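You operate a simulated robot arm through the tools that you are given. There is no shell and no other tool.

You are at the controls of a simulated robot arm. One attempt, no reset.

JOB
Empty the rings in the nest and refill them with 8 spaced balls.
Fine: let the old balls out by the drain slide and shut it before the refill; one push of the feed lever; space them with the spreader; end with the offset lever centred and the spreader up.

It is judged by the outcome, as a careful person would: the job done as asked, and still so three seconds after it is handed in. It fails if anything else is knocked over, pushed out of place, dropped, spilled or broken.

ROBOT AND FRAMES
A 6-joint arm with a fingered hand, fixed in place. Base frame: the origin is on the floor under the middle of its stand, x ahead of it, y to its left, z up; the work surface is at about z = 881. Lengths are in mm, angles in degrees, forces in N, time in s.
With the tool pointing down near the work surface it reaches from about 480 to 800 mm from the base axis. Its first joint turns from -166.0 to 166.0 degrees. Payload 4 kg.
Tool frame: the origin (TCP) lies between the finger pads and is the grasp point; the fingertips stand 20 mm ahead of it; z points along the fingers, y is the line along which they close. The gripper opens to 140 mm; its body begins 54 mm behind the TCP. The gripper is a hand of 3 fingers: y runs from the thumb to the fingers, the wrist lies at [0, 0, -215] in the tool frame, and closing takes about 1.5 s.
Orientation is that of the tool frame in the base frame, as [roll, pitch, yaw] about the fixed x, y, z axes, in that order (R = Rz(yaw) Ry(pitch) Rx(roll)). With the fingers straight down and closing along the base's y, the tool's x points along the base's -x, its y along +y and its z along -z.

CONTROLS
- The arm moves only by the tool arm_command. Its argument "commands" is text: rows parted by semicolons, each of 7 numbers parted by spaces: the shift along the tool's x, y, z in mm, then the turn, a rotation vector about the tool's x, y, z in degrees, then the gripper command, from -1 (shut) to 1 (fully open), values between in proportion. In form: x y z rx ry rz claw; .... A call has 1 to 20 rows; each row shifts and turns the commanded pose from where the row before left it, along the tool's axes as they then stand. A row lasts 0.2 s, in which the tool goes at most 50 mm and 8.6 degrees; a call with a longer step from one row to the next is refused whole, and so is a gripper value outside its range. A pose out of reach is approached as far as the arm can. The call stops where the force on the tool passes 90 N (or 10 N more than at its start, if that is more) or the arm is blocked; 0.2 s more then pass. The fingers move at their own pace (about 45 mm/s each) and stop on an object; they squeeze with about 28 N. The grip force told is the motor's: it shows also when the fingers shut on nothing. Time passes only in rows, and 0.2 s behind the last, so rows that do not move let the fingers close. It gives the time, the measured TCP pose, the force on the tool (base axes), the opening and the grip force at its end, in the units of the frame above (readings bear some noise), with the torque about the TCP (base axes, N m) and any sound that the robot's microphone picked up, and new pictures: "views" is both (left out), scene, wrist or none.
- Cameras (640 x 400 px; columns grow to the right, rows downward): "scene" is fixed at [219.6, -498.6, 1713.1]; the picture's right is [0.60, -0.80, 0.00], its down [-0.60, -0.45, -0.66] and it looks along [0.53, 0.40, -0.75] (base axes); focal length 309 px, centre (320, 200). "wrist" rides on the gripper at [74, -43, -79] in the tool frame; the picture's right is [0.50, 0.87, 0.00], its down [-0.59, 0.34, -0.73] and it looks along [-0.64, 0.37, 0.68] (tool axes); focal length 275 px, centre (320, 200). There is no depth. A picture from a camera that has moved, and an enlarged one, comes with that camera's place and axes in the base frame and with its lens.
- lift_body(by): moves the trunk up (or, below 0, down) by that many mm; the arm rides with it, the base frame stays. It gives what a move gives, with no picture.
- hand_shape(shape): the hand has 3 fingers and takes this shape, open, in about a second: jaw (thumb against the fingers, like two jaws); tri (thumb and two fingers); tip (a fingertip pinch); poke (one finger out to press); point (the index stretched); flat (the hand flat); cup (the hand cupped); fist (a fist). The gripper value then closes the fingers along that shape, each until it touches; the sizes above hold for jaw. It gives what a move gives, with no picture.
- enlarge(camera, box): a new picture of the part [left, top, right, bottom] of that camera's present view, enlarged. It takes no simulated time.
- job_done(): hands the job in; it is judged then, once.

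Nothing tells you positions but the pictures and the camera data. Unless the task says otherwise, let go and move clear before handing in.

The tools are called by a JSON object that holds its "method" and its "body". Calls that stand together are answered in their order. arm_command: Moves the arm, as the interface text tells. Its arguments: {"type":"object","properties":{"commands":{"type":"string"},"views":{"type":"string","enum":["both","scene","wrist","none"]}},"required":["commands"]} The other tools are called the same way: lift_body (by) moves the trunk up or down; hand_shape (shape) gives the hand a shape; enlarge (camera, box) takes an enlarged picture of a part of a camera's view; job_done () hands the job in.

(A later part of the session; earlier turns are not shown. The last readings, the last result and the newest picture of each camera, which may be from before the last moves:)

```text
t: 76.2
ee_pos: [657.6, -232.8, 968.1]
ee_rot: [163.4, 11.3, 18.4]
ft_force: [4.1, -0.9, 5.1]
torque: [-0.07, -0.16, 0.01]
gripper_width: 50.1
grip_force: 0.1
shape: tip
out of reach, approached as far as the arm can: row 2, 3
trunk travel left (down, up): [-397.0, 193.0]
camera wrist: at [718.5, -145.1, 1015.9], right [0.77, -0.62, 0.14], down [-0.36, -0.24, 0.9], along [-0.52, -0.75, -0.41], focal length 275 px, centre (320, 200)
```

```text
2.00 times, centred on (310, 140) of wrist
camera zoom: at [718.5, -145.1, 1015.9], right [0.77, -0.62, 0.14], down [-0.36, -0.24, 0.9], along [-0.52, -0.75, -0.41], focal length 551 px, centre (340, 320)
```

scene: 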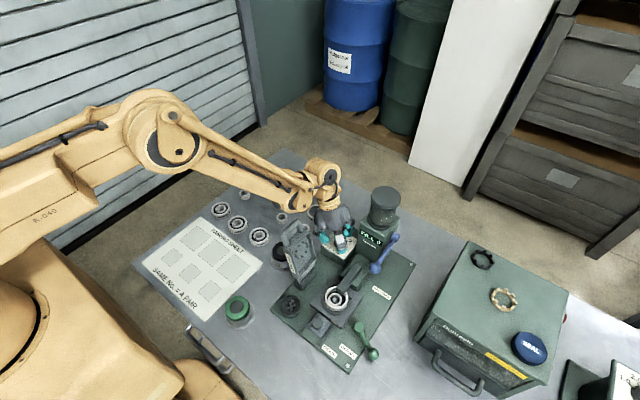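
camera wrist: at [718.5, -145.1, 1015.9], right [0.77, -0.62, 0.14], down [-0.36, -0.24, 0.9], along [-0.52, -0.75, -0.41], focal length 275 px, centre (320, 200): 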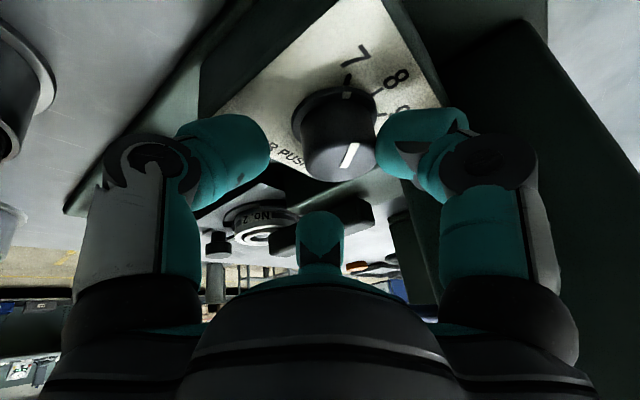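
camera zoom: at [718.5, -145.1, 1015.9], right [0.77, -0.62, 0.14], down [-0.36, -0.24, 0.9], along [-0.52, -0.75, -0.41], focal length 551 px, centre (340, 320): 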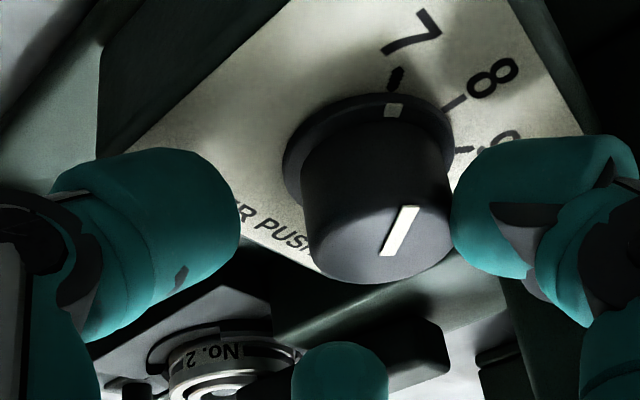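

With the trunk that high this pose is just out of reach, and a finger lightly touched the knob. I'll back up, lower the trunk part way and try again.

{"method": "arm_command", "body": {"commands": "-3.9 5.6 -18.8 0 0 0 -0.3; -8.8 12.6 -42.3 0 0 0 -0.3; -8.8 12.6 -42.3 0 0 0 -0.3; -3.9 5.6 -18.8 0 0 0 -0.3; 0 0 0 0 0 0 -0.3"}}

{"method": "lift_body", "body": {"by": -80}}

{"method": "enlarge", "body": {"camera": "scene", "box": [250, 150, 400, 310]}}

{"method": "enlarge", "body": {"camera": "wrist", "box": [180, 0, 440, 200]}}

```text
t: 77.4
ee_pos: [658.2, -229.4, 1098.5]
ee_rot: [163.5, 11.3, 18.4]
ft_force: [-0.3, 0.9, 0.2]
torque: [0.01, -0.01, -0.01]
gripper_width: 49.2
grip_force: 0.1
shape: tip
trunk travel left (down, up): [-397.0, 193.0]
camera wrist: at [719.4, -143.1, 1146.2], right [0.77, -0.62, 0.14], down [-0.36, -0.24, 0.9], along [-0.52, -0.75, -0.41], focal length 275 px, centre (320, 200)
```

scene: 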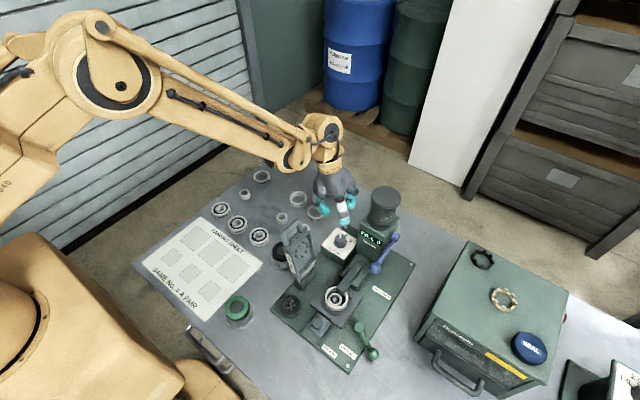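
wrist: 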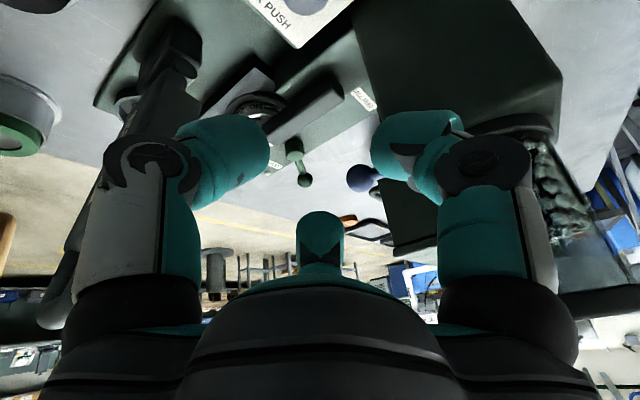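

```text
t: 78.5
ee_pos: [659.1, -229.8, 1018.0]
ee_rot: [163.5, 11.3, 18.4]
ft_force: [0.0, -0.4, 0.1]
torque: [0.01, 0.03, -0.01]
gripper_width: 49.3
grip_force: 0.1
shape: tip
trunk travel left (down, up): [-317.0, 273.0]
```

```text
2.50 times, centred on (325, 230) of scene
camera zoom: at [219.6, -498.6, 1713.1], right [0.6, -0.8, 0.0], down [-0.6, -0.45, -0.66], along [0.53, 0.4, -0.75], focal length 772 px, centre (308, 125)
```

zoom: 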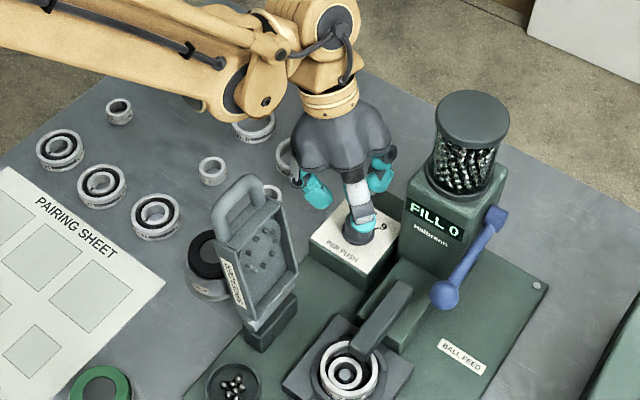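

```text
2.00 times, centred on (310, 100) of wrist
camera zoom: at [719.1, -143.1, 1066.3], right [0.77, -0.62, 0.14], down [-0.36, -0.24, 0.9], along [-0.52, -0.75, -0.41], focal length 551 px, centre (340, 400)
```

zoom: 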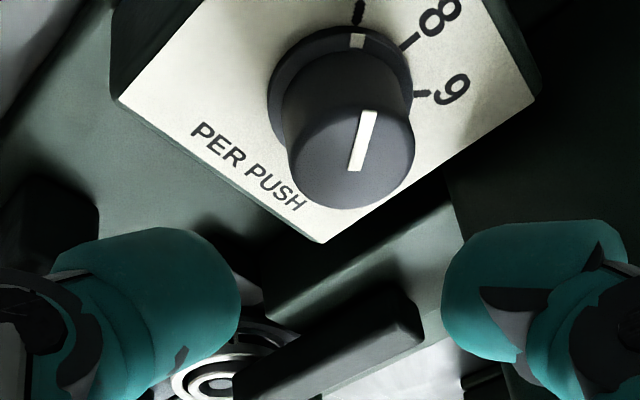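

{"method": "arm_command", "body": {"commands": "7.6 8.5 1 0 0 0 -0.3; 7.8 -11.2 37.6 0 0 0 -0.3; 0 0 0 0 0 0 -0.3", "views": "none"}}

{"method": "enlarge", "body": {"camera": "wrist", "box": [180, 40, 440, 240]}}

{"method": "enlarge", "body": {"camera": "scene", "box": [250, 150, 400, 310]}}

```text
t: 79.3
ee_pos: [669.4, -234.7, 979.8]
ee_rot: [163.4, 11.3, 18.4]
ft_force: [0.1, 0.0, 0.4]
torque: [0.02, 0.01, -0.01]
gripper_width: 49.1
grip_force: 0.0
shape: tip
trunk travel left (down, up): [-317.0, 273.0]
```

```text
2.00 times, centred on (310, 140) of wrist
camera zoom: at [729.4, -148.7, 1026.8], right [0.77, -0.62, 0.14], down [-0.36, -0.24, 0.9], along [-0.52, -0.75, -0.41], focal length 551 px, centre (340, 320)
```

zoom: 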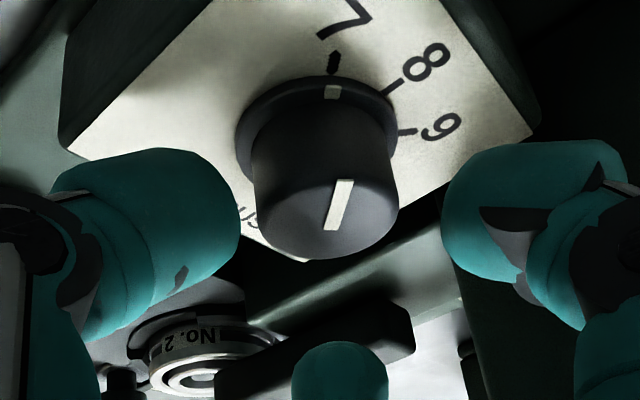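

```text
2.50 times, centred on (325, 230) of scene
camera zoom: at [219.6, -498.6, 1713.1], right [0.6, -0.8, 0.0], down [-0.6, -0.45, -0.66], along [0.53, 0.4, -0.75], focal length 772 px, centre (308, 125)
```

zoom: 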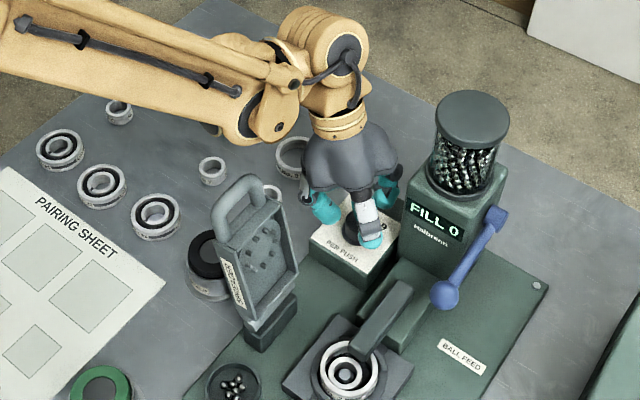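

{"method": "arm_command", "body": {"commands": "2.75 -3.9 13.15 0 0 0 -0.3; 2.4 -3.4 11.3 0 0 0 -0.3; 0 0 0 0 0 0 -0.3; 0 0 0 0 0 0 -0.3", "views": "none"}}

{"method": "enlarge", "body": {"camera": "wrist", "box": [180, 60, 440, 260]}}

{"method": "enlarge", "body": {"camera": "scene", "box": [250, 150, 400, 310]}}

```text
t: 80.3
ee_pos: [666.9, -234.6, 955.1]
ee_rot: [163.4, 11.2, 18.5]
ft_force: [-1.6, 9.7, 23.4]
torque: [0.7, 0.19, 0.01]
gripper_width: 49.9
grip_force: 0.1
shape: tip
trunk travel left (down, up): [-317.0, 273.0]
```

```text
2.00 times, centred on (310, 160) of wrist
camera zoom: at [728.8, -146.5, 1002.3], right [0.77, -0.62, 0.15], down [-0.36, -0.24, 0.9], along [-0.52, -0.75, -0.41], focal length 551 px, centre (340, 280)
```

zoom: 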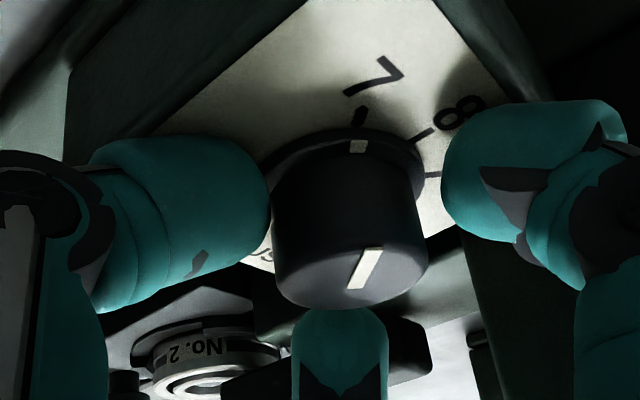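

```text
2.50 times, centred on (325, 230) of scene
camera zoom: at [219.6, -498.6, 1713.1], right [0.6, -0.8, 0.0], down [-0.6, -0.45, -0.66], along [0.53, 0.4, -0.75], focal length 772 px, centre (308, 125)
```

zoom: 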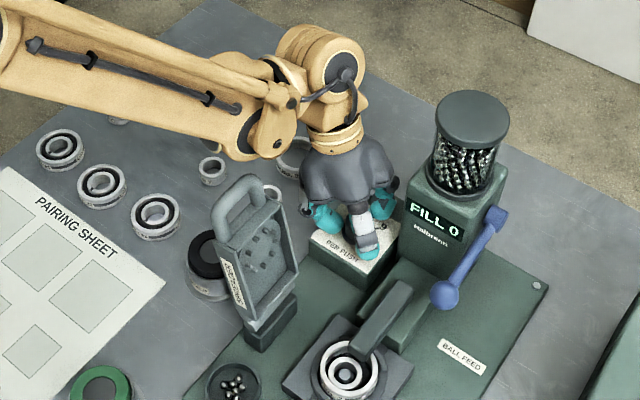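

The thumb tip met the panel because the 20° lean puts that finger low, so I'll stop there. I'll lift, cut the lean to 12° towards +x+y, which still clears both the handle and the hopper, and set yaw 30 so that the twist is a plain roll about the tool axis.

{"method": "arm_command", "body": {"commands": "-2.9 4.2 -14.1 0 0 0 -0.3; -7.8 11.2 -37.6 0 0 0 -0.3; -5.9 8.4 -28.2 0 0 0 -0.3; 0 0 0 5.46 3.82 0 -0.3; 0 0 0 5.46 3.82 0 -0.3; 0 0 0 5.46 3.82 0 -0.3; 0 0 0 0 0 -5 -0.3; 0 0 0 0 0 -5 -0.3; 0 0 0 -1.55 -5.8 0 -0.3; 0 0 0 -1.55 -5.8 0 -0.3; 0 0 0 0 0 0 -0.3"}}

{"method": "enlarge", "body": {"camera": "scene", "box": [250, 150, 400, 310]}}

{"method": "enlarge", "body": {"camera": "wrist", "box": [180, 0, 440, 200]}}

```text
t: 82.7
ee_pos: [667.7, -235.3, 1037.1]
ee_rot: [176.9, 11.7, 29.8]
ft_force: [-0.1, 0.6, 0.0]
torque: [0.0, -0.01, 0.03]
gripper_width: 49.0
grip_force: 0.1
shape: tip
trunk travel left (down, up): [-317.0, 273.0]
camera wrist: at [721.8, -151.6, 1097.6], right [0.86, -0.5, -0.05], down [-0.22, -0.47, 0.86], along [-0.46, -0.73, -0.52], focal length 275 px, centre (320, 200)
```

scene: 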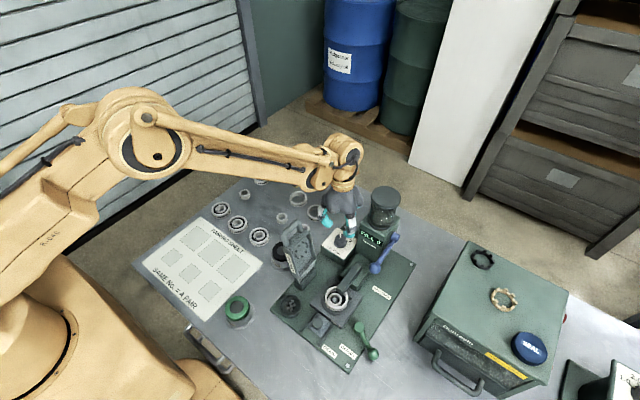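
wrist: 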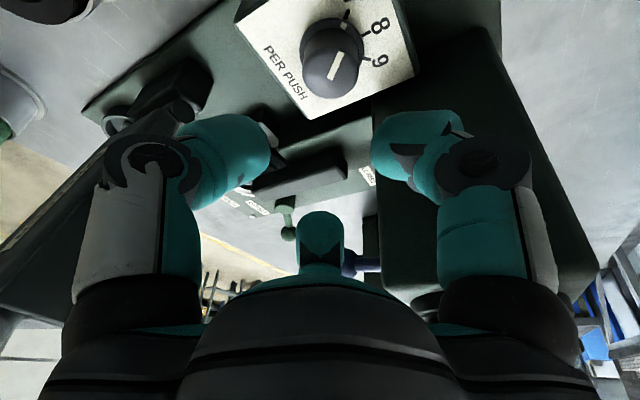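

```text
2.50 times, centred on (325, 230) of scene
camera zoom: at [219.6, -498.6, 1713.1], right [0.6, -0.8, 0.0], down [-0.6, -0.45, -0.66], along [0.53, 0.4, -0.75], focal length 772 px, centre (308, 125)
```

zoom: 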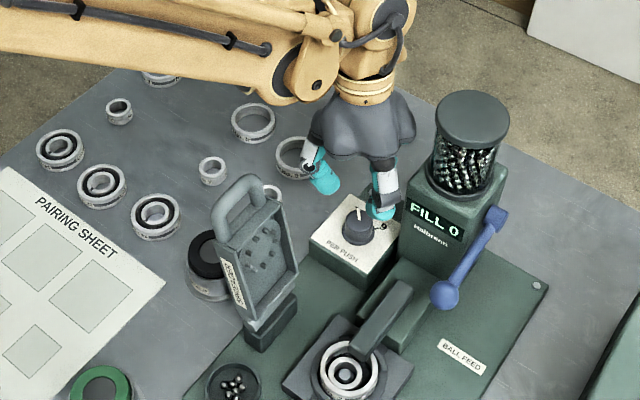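

```text
2.00 times, centred on (310, 100) of wrist
camera zoom: at [721.8, -151.6, 1097.6], right [0.86, -0.5, -0.05], down [-0.22, -0.47, 0.86], along [-0.46, -0.73, -0.52], focal length 551 px, centre (340, 400)
```

zoom: 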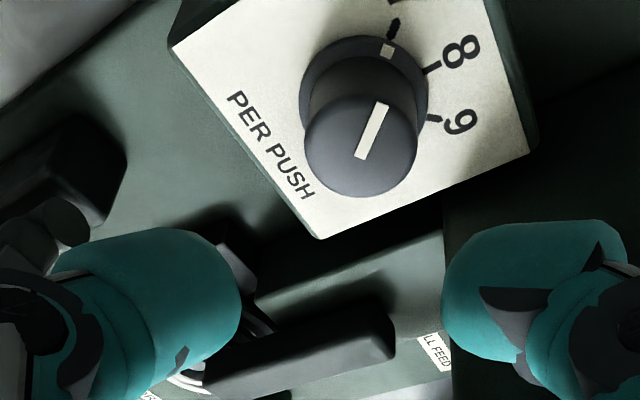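

{"method": "arm_command", "body": {"commands": "1.3 2.1 -0.1 0 0 0 -0.3; 8 -2.2 39.1 0 0 0 -0.3; 5 -1.4 24.5 0 0 0 -0.3; 0 0 0 0 0 0 -0.3; 0 0 0 0 0 0 -0.3", "views": "none"}}

{"method": "enlarge", "body": {"camera": "scene", "box": [250, 150, 400, 310]}}

{"method": "enlarge", "body": {"camera": "wrist", "box": [180, 50, 440, 250]}}

```text
t: 83.9
ee_pos: [670.7, -236.7, 973.9]
ee_rot: [176.9, 11.6, 29.8]
ft_force: [-0.4, 0.3, -0.3]
torque: [-0.01, 0.02, -0.02]
gripper_width: 49.1
grip_force: 0.1
shape: tip
trunk travel left (down, up): [-317.0, 273.0]
```

```text
2.50 times, centred on (325, 230) of scene
camera zoom: at [219.6, -498.6, 1713.1], right [0.6, -0.8, 0.0], down [-0.6, -0.45, -0.66], along [0.53, 0.4, -0.75], focal length 772 px, centre (308, 125)
```

zoom: 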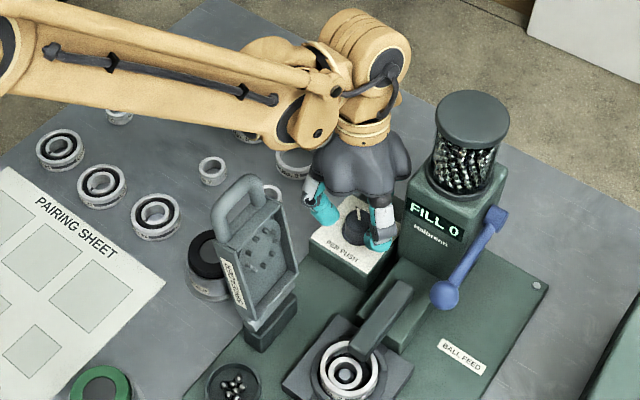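

```text
2.00 times, centred on (310, 150) of wrist
camera zoom: at [723.7, -152.1, 1033.7], right [0.86, -0.5, -0.05], down [-0.22, -0.47, 0.85], along [-0.46, -0.73, -0.52], focal length 551 px, centre (340, 300)
```

zoom: 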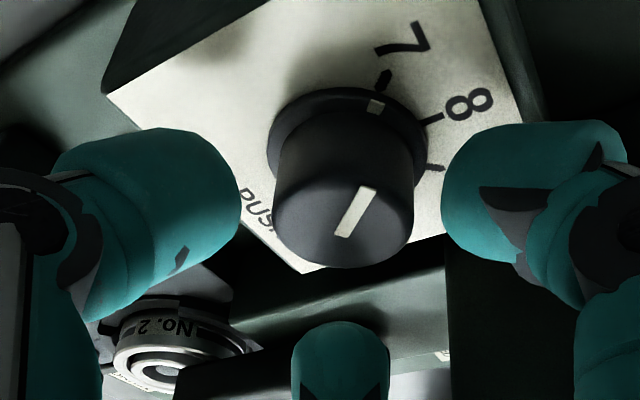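

{"method": "arm_command", "body": {"commands": "1.9 -0.5 9 0 0 0 -0.3; 1.7 -0.4 8.6 0 0 0 -0.3; 0 0 0 0 0 0 -0.3; 0 0 0 0 0 0 -0.3", "views": "none"}}

{"method": "enlarge", "body": {"camera": "scene", "box": [250, 150, 400, 310]}}

{"method": "enlarge", "body": {"camera": "wrist", "box": [180, 50, 440, 250]}}

```text
t: 84.9
ee_pos: [669.5, -236.6, 955.1]
ee_rot: [176.9, 11.6, 29.7]
ft_force: [2.3, -0.3, 5.5]
torque: [0.01, -0.22, 0.01]
gripper_width: 49.5
grip_force: 0.0
shape: tip
trunk travel left (down, up): [-317.0, 273.0]
```

```text
2.50 times, centred on (325, 230) of scene
camera zoom: at [219.6, -498.6, 1713.1], right [0.6, -0.8, 0.0], down [-0.6, -0.45, -0.66], along [0.53, 0.4, -0.75], focal length 772 px, centre (308, 125)
```

zoom: 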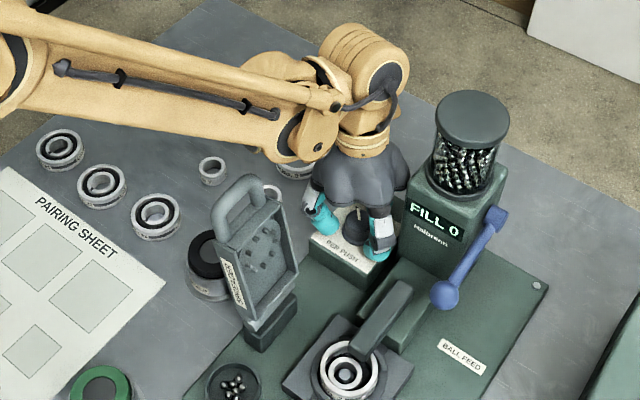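

```text
2.00 times, centred on (310, 150) of wrist
camera zoom: at [723.5, -152.7, 1015.1], right [0.86, -0.5, -0.05], down [-0.22, -0.47, 0.85], along [-0.45, -0.73, -0.52], focal length 551 px, centre (340, 300)
```

zoom: 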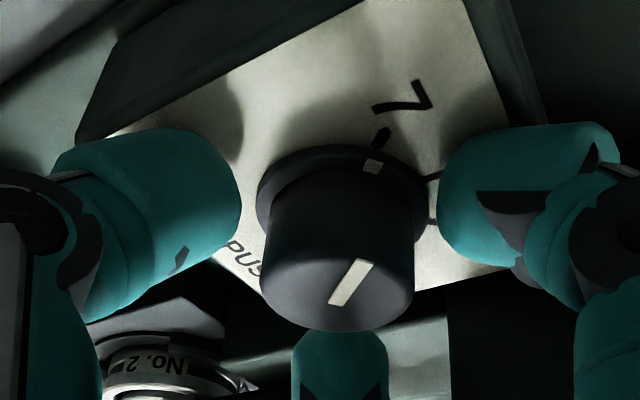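

{"method": "arm_command", "body": {"commands": "-0.5 0.1 -2.5 0 0 0 -0.3; 0 0 0 0 0 0 -1; 0 0 0 0 0 0 -1; 0 0 0 0 0 0 -1; 0 0 0 0 0 0 -1; 0 0 0 0 0 0 -1; 0 0 0 0 0 0 -1", "views": "none"}}

{"method": "enlarge", "body": {"camera": "wrist", "box": [180, 50, 440, 250]}}

```text
t: 86.5
ee_pos: [671.5, -237.3, 956.7]
ee_rot: [176.9, 11.7, 29.8]
ft_force: [-2.6, 1.3, -6.2]
torque: [0.12, -0.44, -0.01]
gripper_width: 28.8
grip_force: 28.2
shape: tip
trunk travel left (down, up): [-317.0, 273.0]
```

```text
2.00 times, centred on (310, 150) of wrist
camera zoom: at [723.7, -153.0, 1017.2], right [0.86, -0.5, -0.05], down [-0.22, -0.47, 0.85], along [-0.46, -0.73, -0.52], focal length 551 px, centre (340, 300)
```

zoom: 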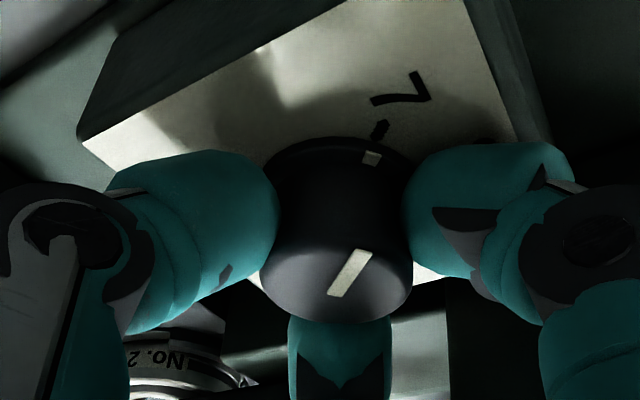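

Gripped. Now I'll twist clockwise as seen from above, in steps.

{"method": "arm_command", "body": {"commands": "0 0 0 0 0 7 -1; 0 0 0 0 0 7 -1; 0 0 0 0 0 0 -1", "views": "none"}}

{"method": "enlarge", "body": {"camera": "wrist", "box": [180, 50, 440, 250]}}

{"method": "enlarge", "body": {"camera": "scene", "box": [250, 150, 400, 310]}}

```text
t: 87.3
ee_pos: [668.4, -236.5, 958.1]
ee_rot: [174.1, 10.5, 15.5]
ft_force: [-6.9, 3.2, -4.1]
torque: [0.28, 0.0, 0.04]
gripper_width: 28.8
grip_force: 28.2
shape: tip
trunk travel left (down, up): [-317.0, 273.0]
```

```text
2.00 times, centred on (310, 150) of wrist
camera zoom: at [739.8, -165.1, 1016.4], right [0.72, -0.69, 0.0], down [-0.35, -0.37, 0.86], along [-0.6, -0.62, -0.51], focal length 551 px, centre (340, 300)
```

zoom: 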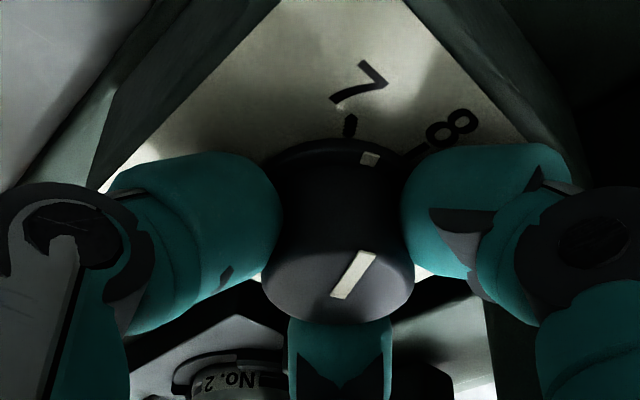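

```text
2.50 times, centred on (325, 230) of scene
camera zoom: at [219.6, -498.6, 1713.1], right [0.6, -0.8, 0.0], down [-0.6, -0.45, -0.66], along [0.53, 0.4, -0.75], focal length 772 px, centre (308, 125)
```

zoom: 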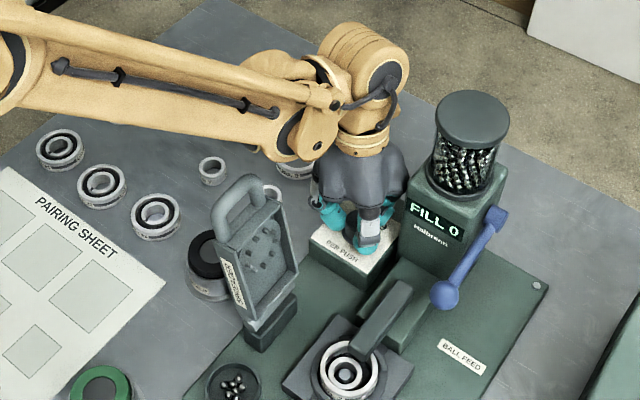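

{"method": "arm_command", "body": {"commands": "0 0 0 0 0 8 -1; 0 0 0 0 0 8 -1; 0 0 0 0 0 8 -1; 0 0 0 0 0 0 -1", "views": "none"}}

{"method": "enlarge", "body": {"camera": "wrist", "box": [180, 50, 440, 250]}}

{"method": "enlarge", "body": {"camera": "wrist", "box": [290, 90, 410, 190]}}

{"method": "enlarge", "body": {"camera": "scene", "box": [250, 150, 400, 310]}}

```text
t: 88.3
ee_pos: [670.1, -235.5, 958.3]
ee_rot: [170.3, 7.2, -8.6]
ft_force: [-12.7, 10.1, -6.6]
torque: [0.65, 0.23, -0.01]
gripper_width: 28.8
grip_force: 27.8
shape: tip
trunk travel left (down, up): [-317.0, 273.0]
```

```text
2.00 times, centred on (310, 150) of wrist
camera zoom: at [759.4, -193.5, 1018.3], right [0.38, -0.92, 0.08], down [-0.51, -0.14, 0.85], along [-0.77, -0.37, -0.52], focal length 551 px, centre (340, 300)
```

zoom: 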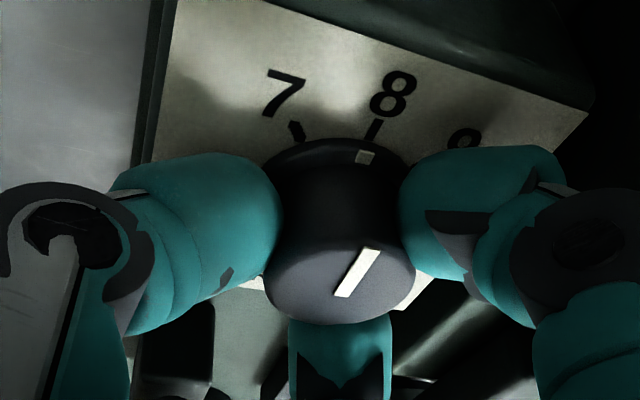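

```text
4.00 times, centred on (350, 140) of wrist
camera zoom: at [759.4, -193.5, 1018.3], right [0.38, -0.92, 0.08], down [-0.51, -0.14, 0.85], along [-0.77, -0.37, -0.52], focal length 1101 px, centre (200, 440)
```

zoom: 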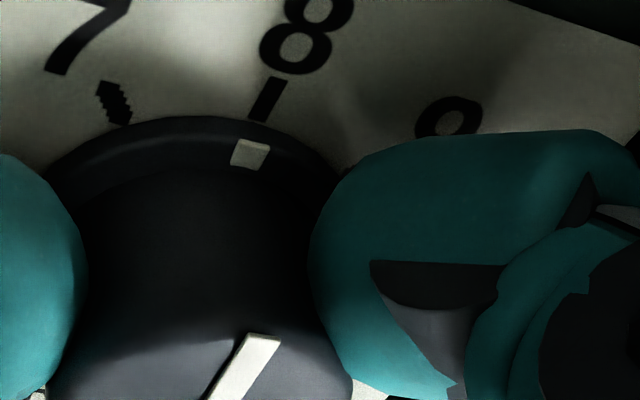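

```text
2.50 times, centred on (325, 230) of scene
camera zoom: at [219.6, -498.6, 1713.1], right [0.6, -0.8, 0.0], down [-0.6, -0.45, -0.66], along [0.53, 0.4, -0.75], focal length 772 px, centre (308, 125)
```

zoom: 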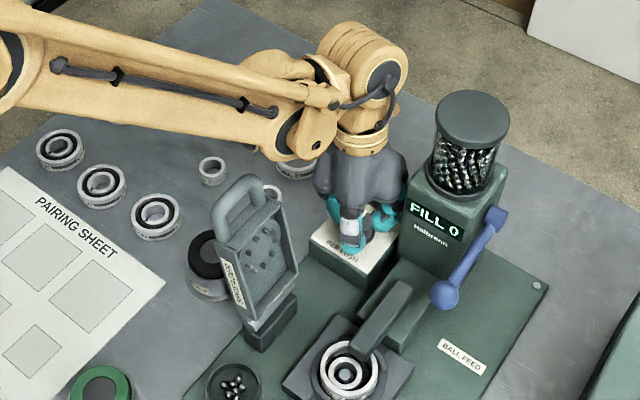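

Almost on 8, about 2° short by parallax-corrected measure. I'll turn a little more.

{"method": "arm_command", "body": {"commands": "0 0 0 0 0 2.2 -1; 0 0 0 0 0 0 -1", "views": "none"}}

{"method": "enlarge", "body": {"camera": "wrist", "box": [290, 90, 410, 190]}}

```text
t: 88.9
ee_pos: [670.3, -235.7, 957.8]
ee_rot: [170.1, 6.7, -10.7]
ft_force: [-14.8, 12.1, -7.3]
torque: [0.71, 0.27, 0.02]
gripper_width: 28.7
grip_force: 27.8
shape: tip
trunk travel left (down, up): [-317.0, 273.0]
```

```text
4.00 times, centred on (350, 140) of wrist
camera zoom: at [760.6, -196.5, 1018.8], right [0.35, -0.93, 0.09], down [-0.52, -0.11, 0.85], along [-0.78, -0.34, -0.53], focal length 1101 px, centre (200, 440)
```

zoom: 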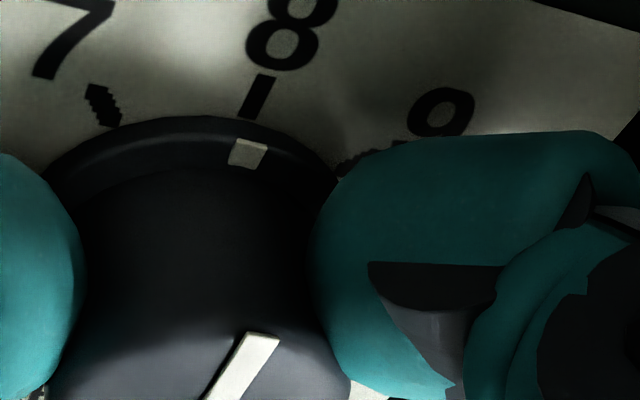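

Aligned with 8. I'll release and rise.

{"method": "arm_command", "body": {"commands": "0 0 0 0 0 0 -0.3; 0 0 0 0 0 0 -0.3; 0 0 0 0 0 0 -0.3; -1.2 1.7 -9.8 0 0 0 -0.3; -2.4 3.4 -19.6 0 0 0 -0.3; -4.8 6.8 -39.1 0 0 0 -0.3; 0 0 0 0 0 0 -0.3"}}

{"method": "enlarge", "body": {"camera": "wrist", "box": [220, 0, 440, 160]}}

{"method": "enlarge", "body": {"camera": "scene", "box": [300, 180, 420, 300]}}

```text
t: 90.5
ee_pos: [668.7, -236.2, 1027.9]
ee_rot: [170.1, 6.9, -10.7]
ft_force: [0.1, -0.2, -0.7]
torque: [0.01, 0.01, 0.0]
gripper_width: 49.0
grip_force: 0.0
shape: tip
trunk travel left (down, up): [-317.0, 273.0]
camera wrist: at [760.3, -197.4, 1087.8], right [0.35, -0.93, 0.09], down [-0.52, -0.11, 0.85], along [-0.78, -0.34, -0.52], focal length 275 px, centre (320, 200)
```

scene: 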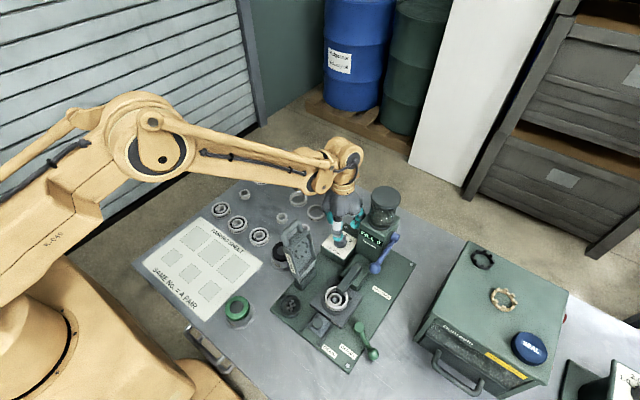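
wrist: 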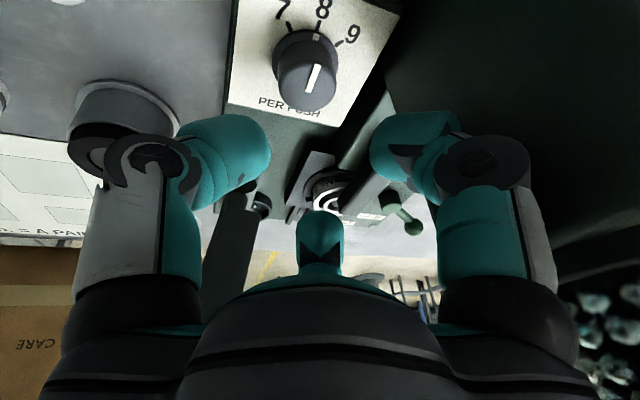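

```text
2.50 times, centred on (330, 80) of wrist
camera zoom: at [760.3, -197.4, 1087.8], right [0.35, -0.93, 0.09], down [-0.52, -0.11, 0.85], along [-0.78, -0.34, -0.52], focal length 688 px, centre (295, 500)
```

zoom: 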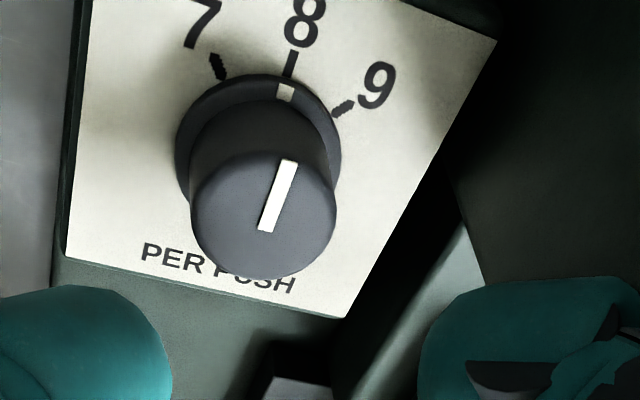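

```text
3.33 times, centred on (360, 240) of scene
camera zoom: at [219.6, -498.6, 1713.1], right [0.6, -0.8, 0.0], down [-0.6, -0.45, -0.66], along [0.53, 0.4, -0.75], focal length 1030 px, centre (187, 67)
```

zoom: 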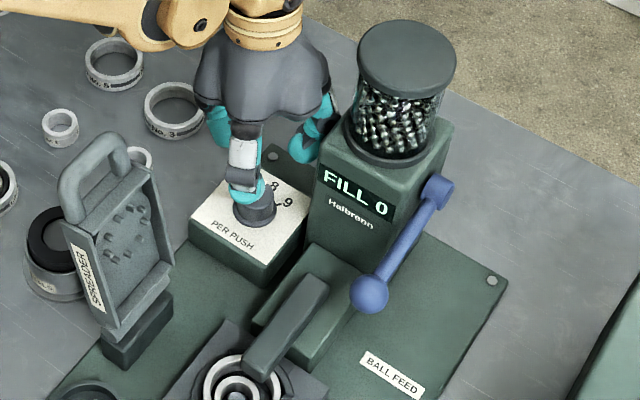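

The dial now reads 8. Next comes the feed lever, so I'll rise above the jar, level the hand and rotate back so the camera faces +x.

{"method": "arm_command", "body": {"commands": "-5.4 7.7 -44 0 0 0 -0.3; -5.4 7.7 -44 0 0 0 -0.3; -5.4 7.7 -44 0 0 0 -1; -5.4 7.7 -44 0 0 0 -1; 0 0 0 4.93 3.43 0 -1; 0 0 0 4.93 3.43 0 -1; 0 0 0 0 0 -8.4 -1; 0 0 0 0 0 -8.4 -1; 0 0 0 0 0 -8.4 -1; 0 0 0 0 0 -8.4 -1; 0 0 0 0 0 -8.4 -1; 0 0 0 0 0 -8.4 -1; 0 0 0 0 0 -8.4 -1; 0 0 0 0 0 -8.4 -1; 0 0 0 0 0 -8.4 -1; 0 0 0 0 0 -8.4 -1; 0 0 0 0 0 0 -1", "views": "none"}}

{"method": "arm_command", "body": {"commands": "0 0 0 0 0 -8.4 -1; 0 0 0 0 0 -8.4 -1; 0 0 0 0 0 -8.4 -1; 0 0 0 0 0 -8.4 -1; 0 0 0 0 0 -8.4 -1; 0 0 0 0 0 -8.4 -1; 0 0 0 0 0 -8.4 -1; 0 0 0 0 0 -8.4 -1; 0 0 0 0 0 -8.4 -1; 0 0 0 0 0 0 -1"}}

```text
t: 94.1
ee_pos: [669.9, -235.9, 1205.7]
ee_rot: [-179.9, 0.0, 74.0]
ft_force: [0.0, 0.3, -0.6]
torque: [-0.03, 0.01, 0.01]
gripper_width: 0.0
grip_force: 28.3
shape: tip
trunk travel left (down, up): [-317.0, 273.0]
```

```text
t: 96.3
ee_pos: [670.0, -237.4, 1206.9]
ee_rot: [-180.0, 0.1, 149.6]
ft_force: [0.0, 0.9, -0.1]
torque: [0.01, 0.0, -0.02]
gripper_width: 0.0
grip_force: 28.2
shape: tip
trunk travel left (down, up): [-317.0, 273.0]
camera wrist: at [585.4, -236.2, 1285.8], right [0.01, 1.0, 0.0], down [0.68, 0.0, 0.73], along [0.73, -0.01, -0.68], focal length 275 px, centre (320, 200)
```

scene: 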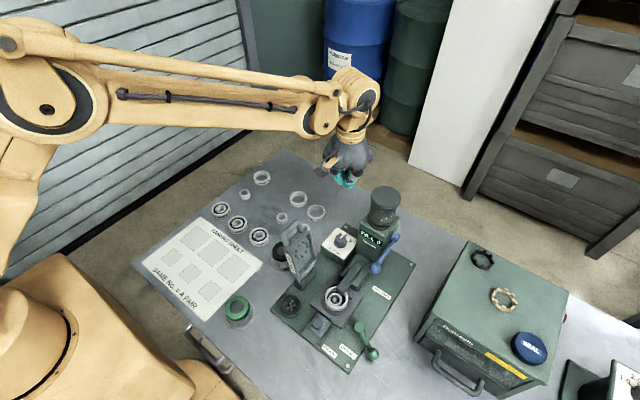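
wrist: 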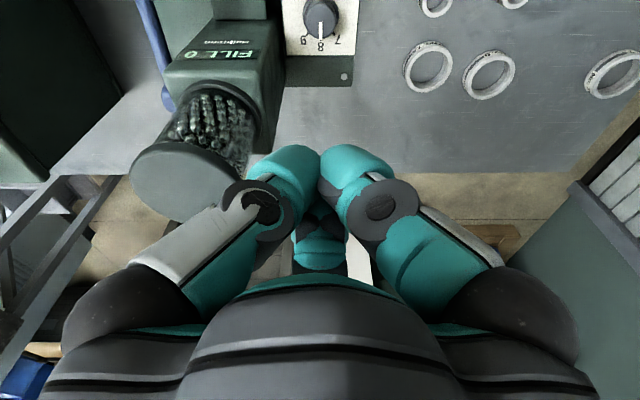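

{"method": "arm_command", "body": {"commands": "-3 -40.1 0 0 0 0 -1; -3 -40.1 0 0 0 0 -1; -3 -40.1 0 0 0 0 -1; -3 -40.1 0 0 0 0 -1; 0 0 40 0 0 0 -1; 0 0 40 0 0 0 -1; 0 0 30 0 0 0 -1; 0 0 0 0 0 0 -1"}}

{"method": "enlarge", "body": {"camera": "wrist", "box": [180, 0, 480, 200]}}

{"method": "enlarge", "body": {"camera": "scene", "box": [300, 180, 450, 340]}}

```text
t: 98.1
ee_pos: [598.4, -381.3, 1097.4]
ee_rot: [-179.9, 0.0, 149.5]
ft_force: [0.9, -0.4, 0.7]
torque: [-0.02, 0.03, 0.01]
gripper_width: 0.1
grip_force: 28.3
shape: tip
trunk travel left (down, up): [-317.0, 273.0]
camera wrist: at [513.4, -381.4, 1177.3], right [0.01, 1.0, 0.0], down [0.68, -0.01, 0.73], along [0.73, -0.01, -0.68], focal length 275 px, centre (320, 200)
```

scene: 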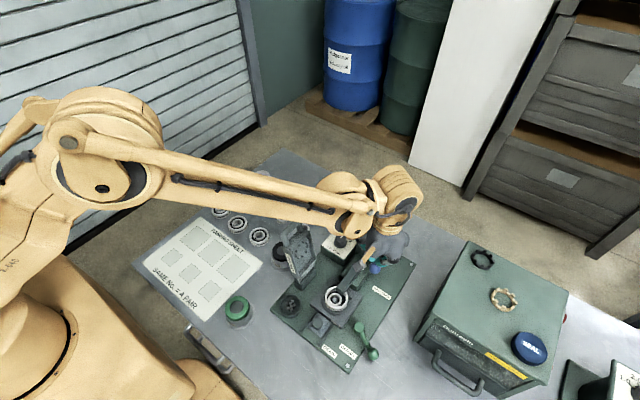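
wrist: 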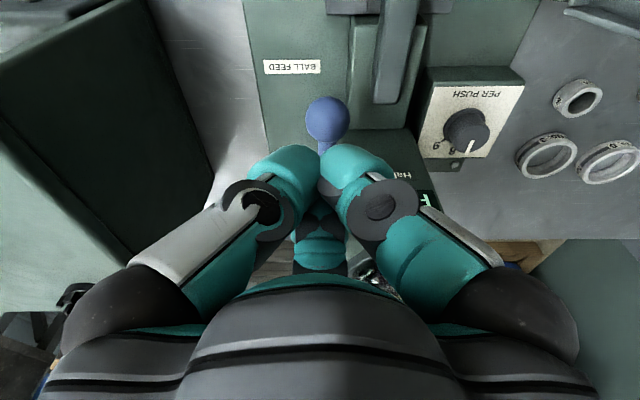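

```text
2.00 times, centred on (330, 100) of wrist
camera zoom: at [513.4, -381.4, 1177.3], right [0.01, 1.0, 0.0], down [0.68, -0.01, 0.73], along [0.73, -0.01, -0.68], focal length 551 px, centre (300, 400)
```

zoom: 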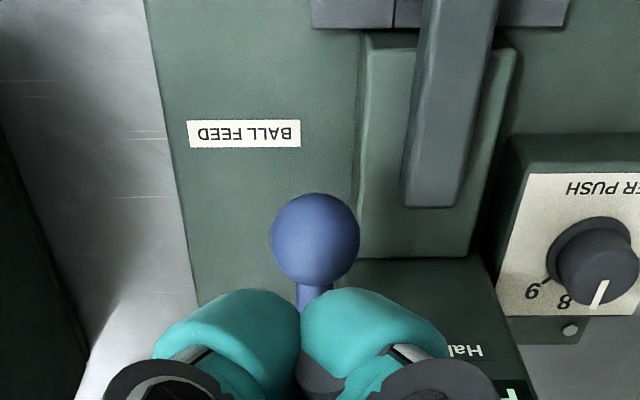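

```text
2.50 times, centred on (375, 260) of scene
camera zoom: at [219.6, -498.6, 1713.1], right [0.6, -0.8, 0.0], down [-0.6, -0.45, -0.66], along [0.53, 0.4, -0.75], focal length 772 px, centre (182, 50)
```

zoom: 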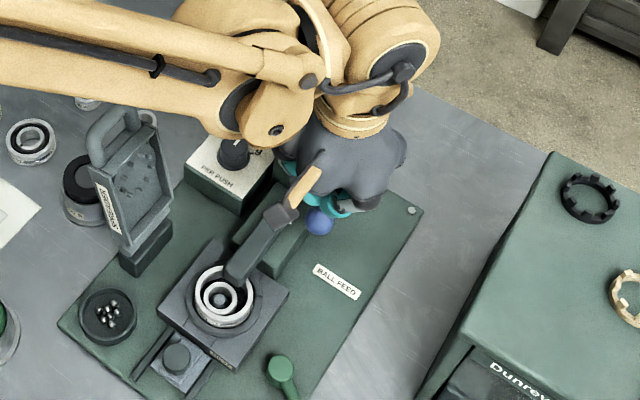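

The knob is confirmed at (610, -377, 1015). So that the palm clears the hopper as the lever goes down, I'll lean the hand back 30° with the fingertips pointing forward and down, then approach the knob from above.

{"method": "arm_command", "body": {"commands": "0 0 0 -3.75 -6.5 0 -1; 0 0 0 -3.75 -6.5 0 -1; 0 0 0 -3.75 -6.5 0 -1; 0 0 0 -3.75 -6.5 0 -1; 0.5 4.3 1 0 0 0 -1; 8.7 -5 17.3 0 0 0 -1; 6.5 -3.75 13 0 0 0 -1; 0 0 0 0 0 0 -1"}}

{"method": "enlarge", "body": {"camera": "wrist", "box": [180, 50, 480, 250]}}

{"method": "enlarge", "body": {"camera": "scene", "box": [300, 180, 450, 340]}}

```text
t: 99.9
ee_pos: [599.3, -378.1, 1062.3]
ee_rot: [163.9, 25.7, 145.7]
ft_force: [0.4, 0.7, 0.2]
torque: [-0.02, -0.02, 0.03]
gripper_width: 0.0
grip_force: 28.6
shape: tip
trunk travel left (down, up): [-317.0, 273.0]
camera wrist: at [487.4, -376.6, 1087.0], right [0.01, 1.0, 0.0], down [0.22, 0.0, 0.98], along [0.98, -0.01, -0.22], focal length 275 px, centre (320, 200)
```

scene: 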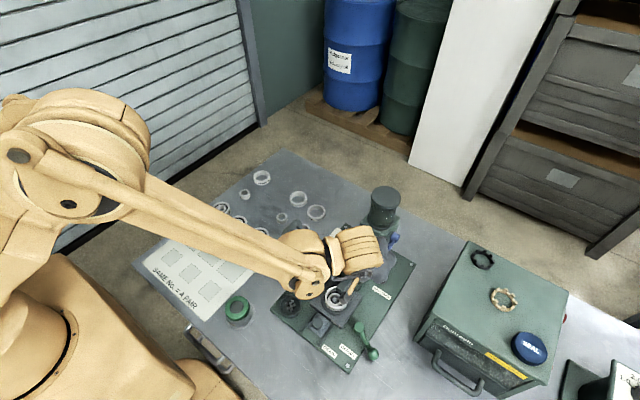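
wrist: 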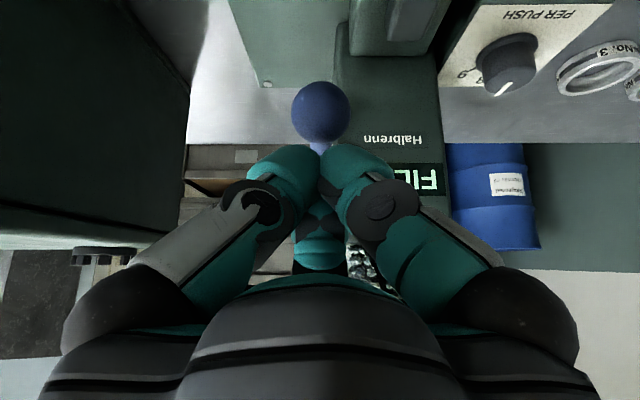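

```text
2.00 times, centred on (330, 150) of wrist
camera zoom: at [487.4, -376.6, 1087.0], right [0.01, 1.0, 0.0], down [0.22, 0.0, 0.98], along [0.98, -0.01, -0.22], focal length 551 px, centre (300, 300)
```

zoom: 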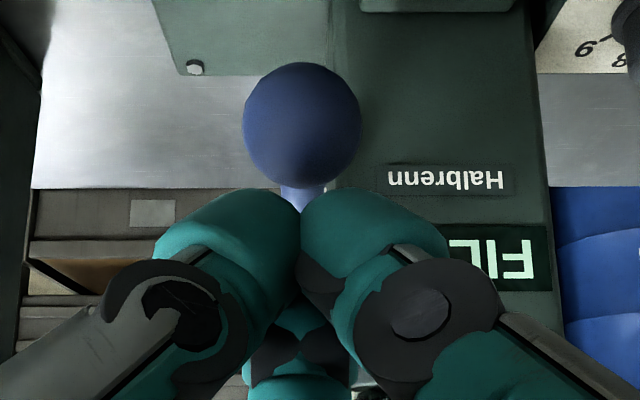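

```text
2.50 times, centred on (375, 260) of scene
camera zoom: at [219.6, -498.6, 1713.1], right [0.6, -0.8, 0.0], down [-0.6, -0.45, -0.66], along [0.53, 0.4, -0.75], focal length 772 px, centre (182, 50)
```

zoom: 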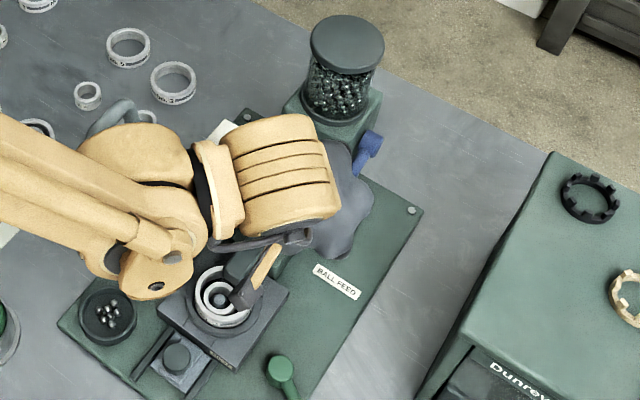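

The fingertips are right above the knob. I'll go down to it and start the push along its arc.

{"method": "arm_command", "body": {"commands": "3.9 -2.25 7.8 0 0 0 -1; 3.5 -2 6.9 0 0 0 -1; 3.15 -1.8 9.1 0 0 0 -1; 0 0 0 0 0 0 -1"}}

{"method": "enlarge", "body": {"camera": "wrist", "box": [180, 50, 480, 250]}}

```text
t: 100.9
ee_pos: [602.3, -377.2, 1035.1]
ee_rot: [163.9, 25.7, 145.7]
ft_force: [-2.8, 0.9, 1.3]
torque: [0.02, 0.03, 0.02]
gripper_width: 0.0
grip_force: 28.0
shape: tip
trunk travel left (down, up): [-317.0, 273.0]
camera wrist: at [488.8, -376.0, 1060.6], right [0.01, 1.0, 0.0], down [0.22, 0.0, 0.98], along [0.98, -0.01, -0.22], focal length 275 px, centre (320, 200)
```

scene: 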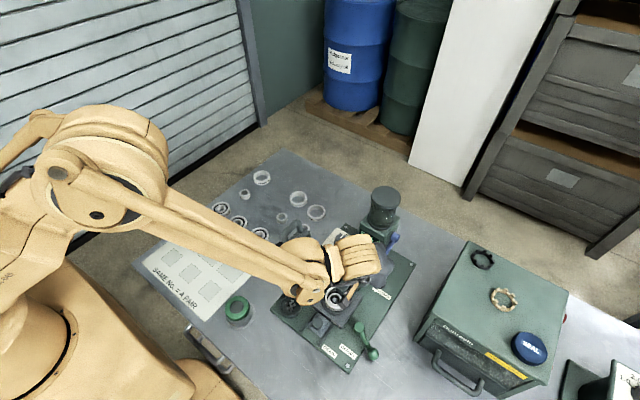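
wrist: 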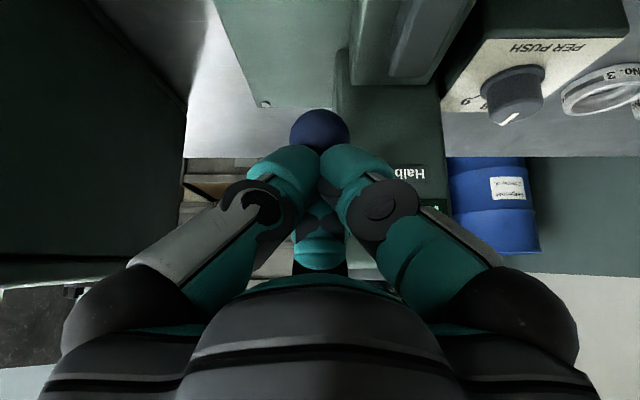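

```text
2.00 times, centred on (330, 150) of wrist
camera zoom: at [488.8, -376.0, 1060.6], right [0.01, 1.0, 0.0], down [0.22, 0.0, 0.98], along [0.98, -0.01, -0.22], focal length 551 px, centre (300, 300)
```

zoom: 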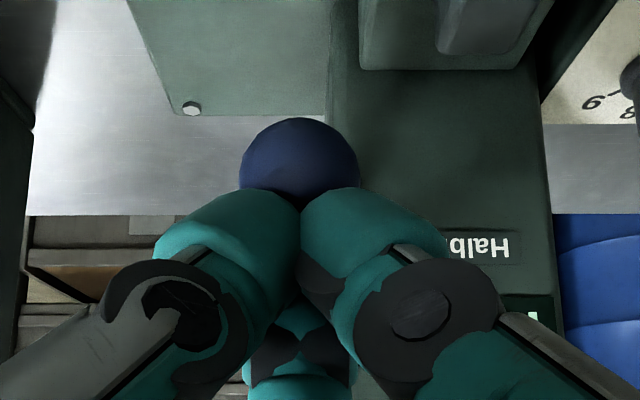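

The lever is moving with very little force. I'll carry on with the same single push along the arc.

{"method": "arm_command", "body": {"commands": "2.5 -1.45 9.4 0 0 0 -1; 1.7 -1 9.6 0 0 0 -1; 1.05 -0.6 9.7 0 0 0 -1; 0 0 0 0 0 0 -1"}}

{"method": "enlarge", "body": {"camera": "wrist", "box": [180, 50, 480, 250]}}

{"method": "enlarge", "body": {"camera": "scene", "box": [300, 220, 420, 330]}}

```text
t: 101.9
ee_pos: [611.5, -377.6, 1007.7]
ee_rot: [163.9, 25.7, 145.9]
ft_force: [-2.8, 1.0, 1.3]
torque: [0.04, 0.07, 0.01]
gripper_width: 0.0
grip_force: 28.1
shape: tip
trunk travel left (down, up): [-317.0, 273.0]
camera wrist: at [497.6, -375.9, 1033.1], right [0.01, 1.0, 0.0], down [0.22, 0.0, 0.98], along [0.98, -0.01, -0.22], focal length 275 px, centre (320, 200)
```

scene: 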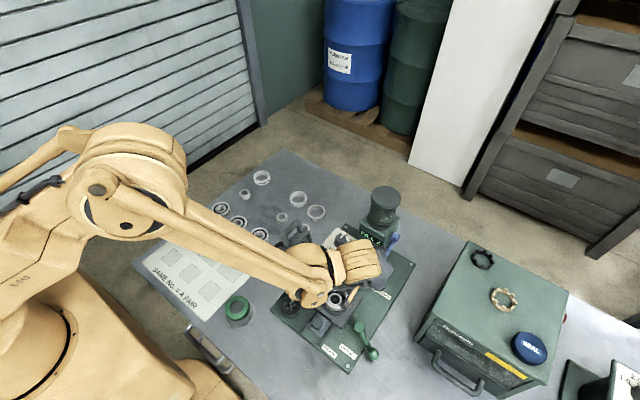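
wrist: 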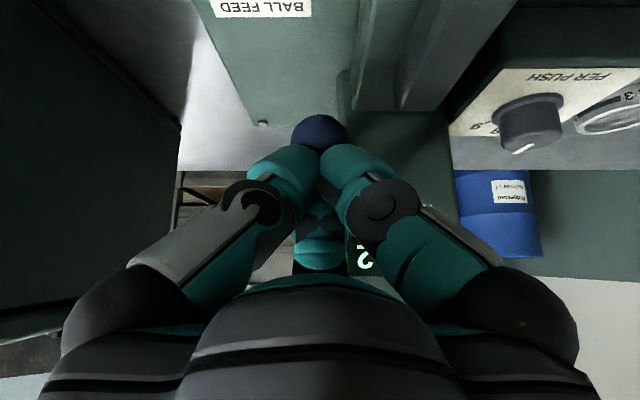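

```text
2.00 times, centred on (330, 150) of wrist
camera zoom: at [497.6, -375.9, 1033.1], right [0.01, 1.0, 0.0], down [0.22, 0.0, 0.98], along [0.98, -0.01, -0.22], focal length 551 px, centre (300, 300)
```

zoom: 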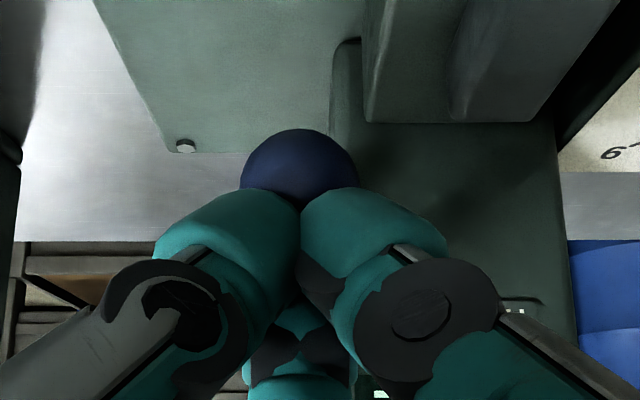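

```text
3.64 times, centred on (360, 275) of scene
camera zoom: at [219.6, -498.6, 1713.1], right [0.6, -0.8, 0.0], down [-0.6, -0.45, -0.66], along [0.53, 0.4, -0.75], focal length 1123 px, centre (174, -73)
```

zoom: 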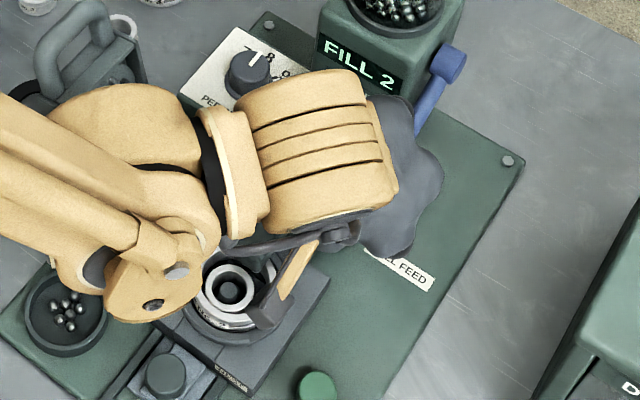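

The feed has triggered and the count is climbing, with the display at FILL 2. I'll hold the lever still and wait.

{"method": "arm_command", "body": {"commands": "0 0 0 0 0 0 -1; 0 0 0 0 0 0 -1; 0 0 0 0 0 0 -1; 0 0 0 0 0 0 -1; 0 0 0 0 0 0 -1; 0 0 0 0 0 0 -1; 0 0 0 0 0 0 -1; 0 0 0 0 0 0 -1; 0 0 0 0 0 0 -1; 0 0 0 0 0 0 -1", "views": "none"}}

{"method": "enlarge", "body": {"camera": "scene", "box": [300, 220, 420, 330]}}

```text
t: 104.1
ee_pos: [611.5, -376.4, 1008.9]
ee_rot: [163.9, 25.7, 145.9]
ft_force: [-3.2, 0.2, 3.2]
torque: [0.01, 0.07, 0.01]
gripper_width: 0.0
grip_force: 28.3
shape: tip
trunk travel left (down, up): [-317.0, 273.0]
```

```text
3.64 times, centred on (360, 275) of scene
camera zoom: at [219.6, -498.6, 1713.1], right [0.6, -0.8, 0.0], down [-0.6, -0.45, -0.66], along [0.53, 0.4, -0.75], focal length 1123 px, centre (174, -73)
```

zoom: 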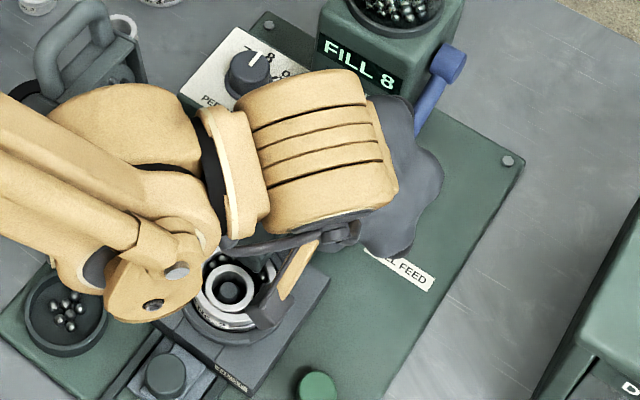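

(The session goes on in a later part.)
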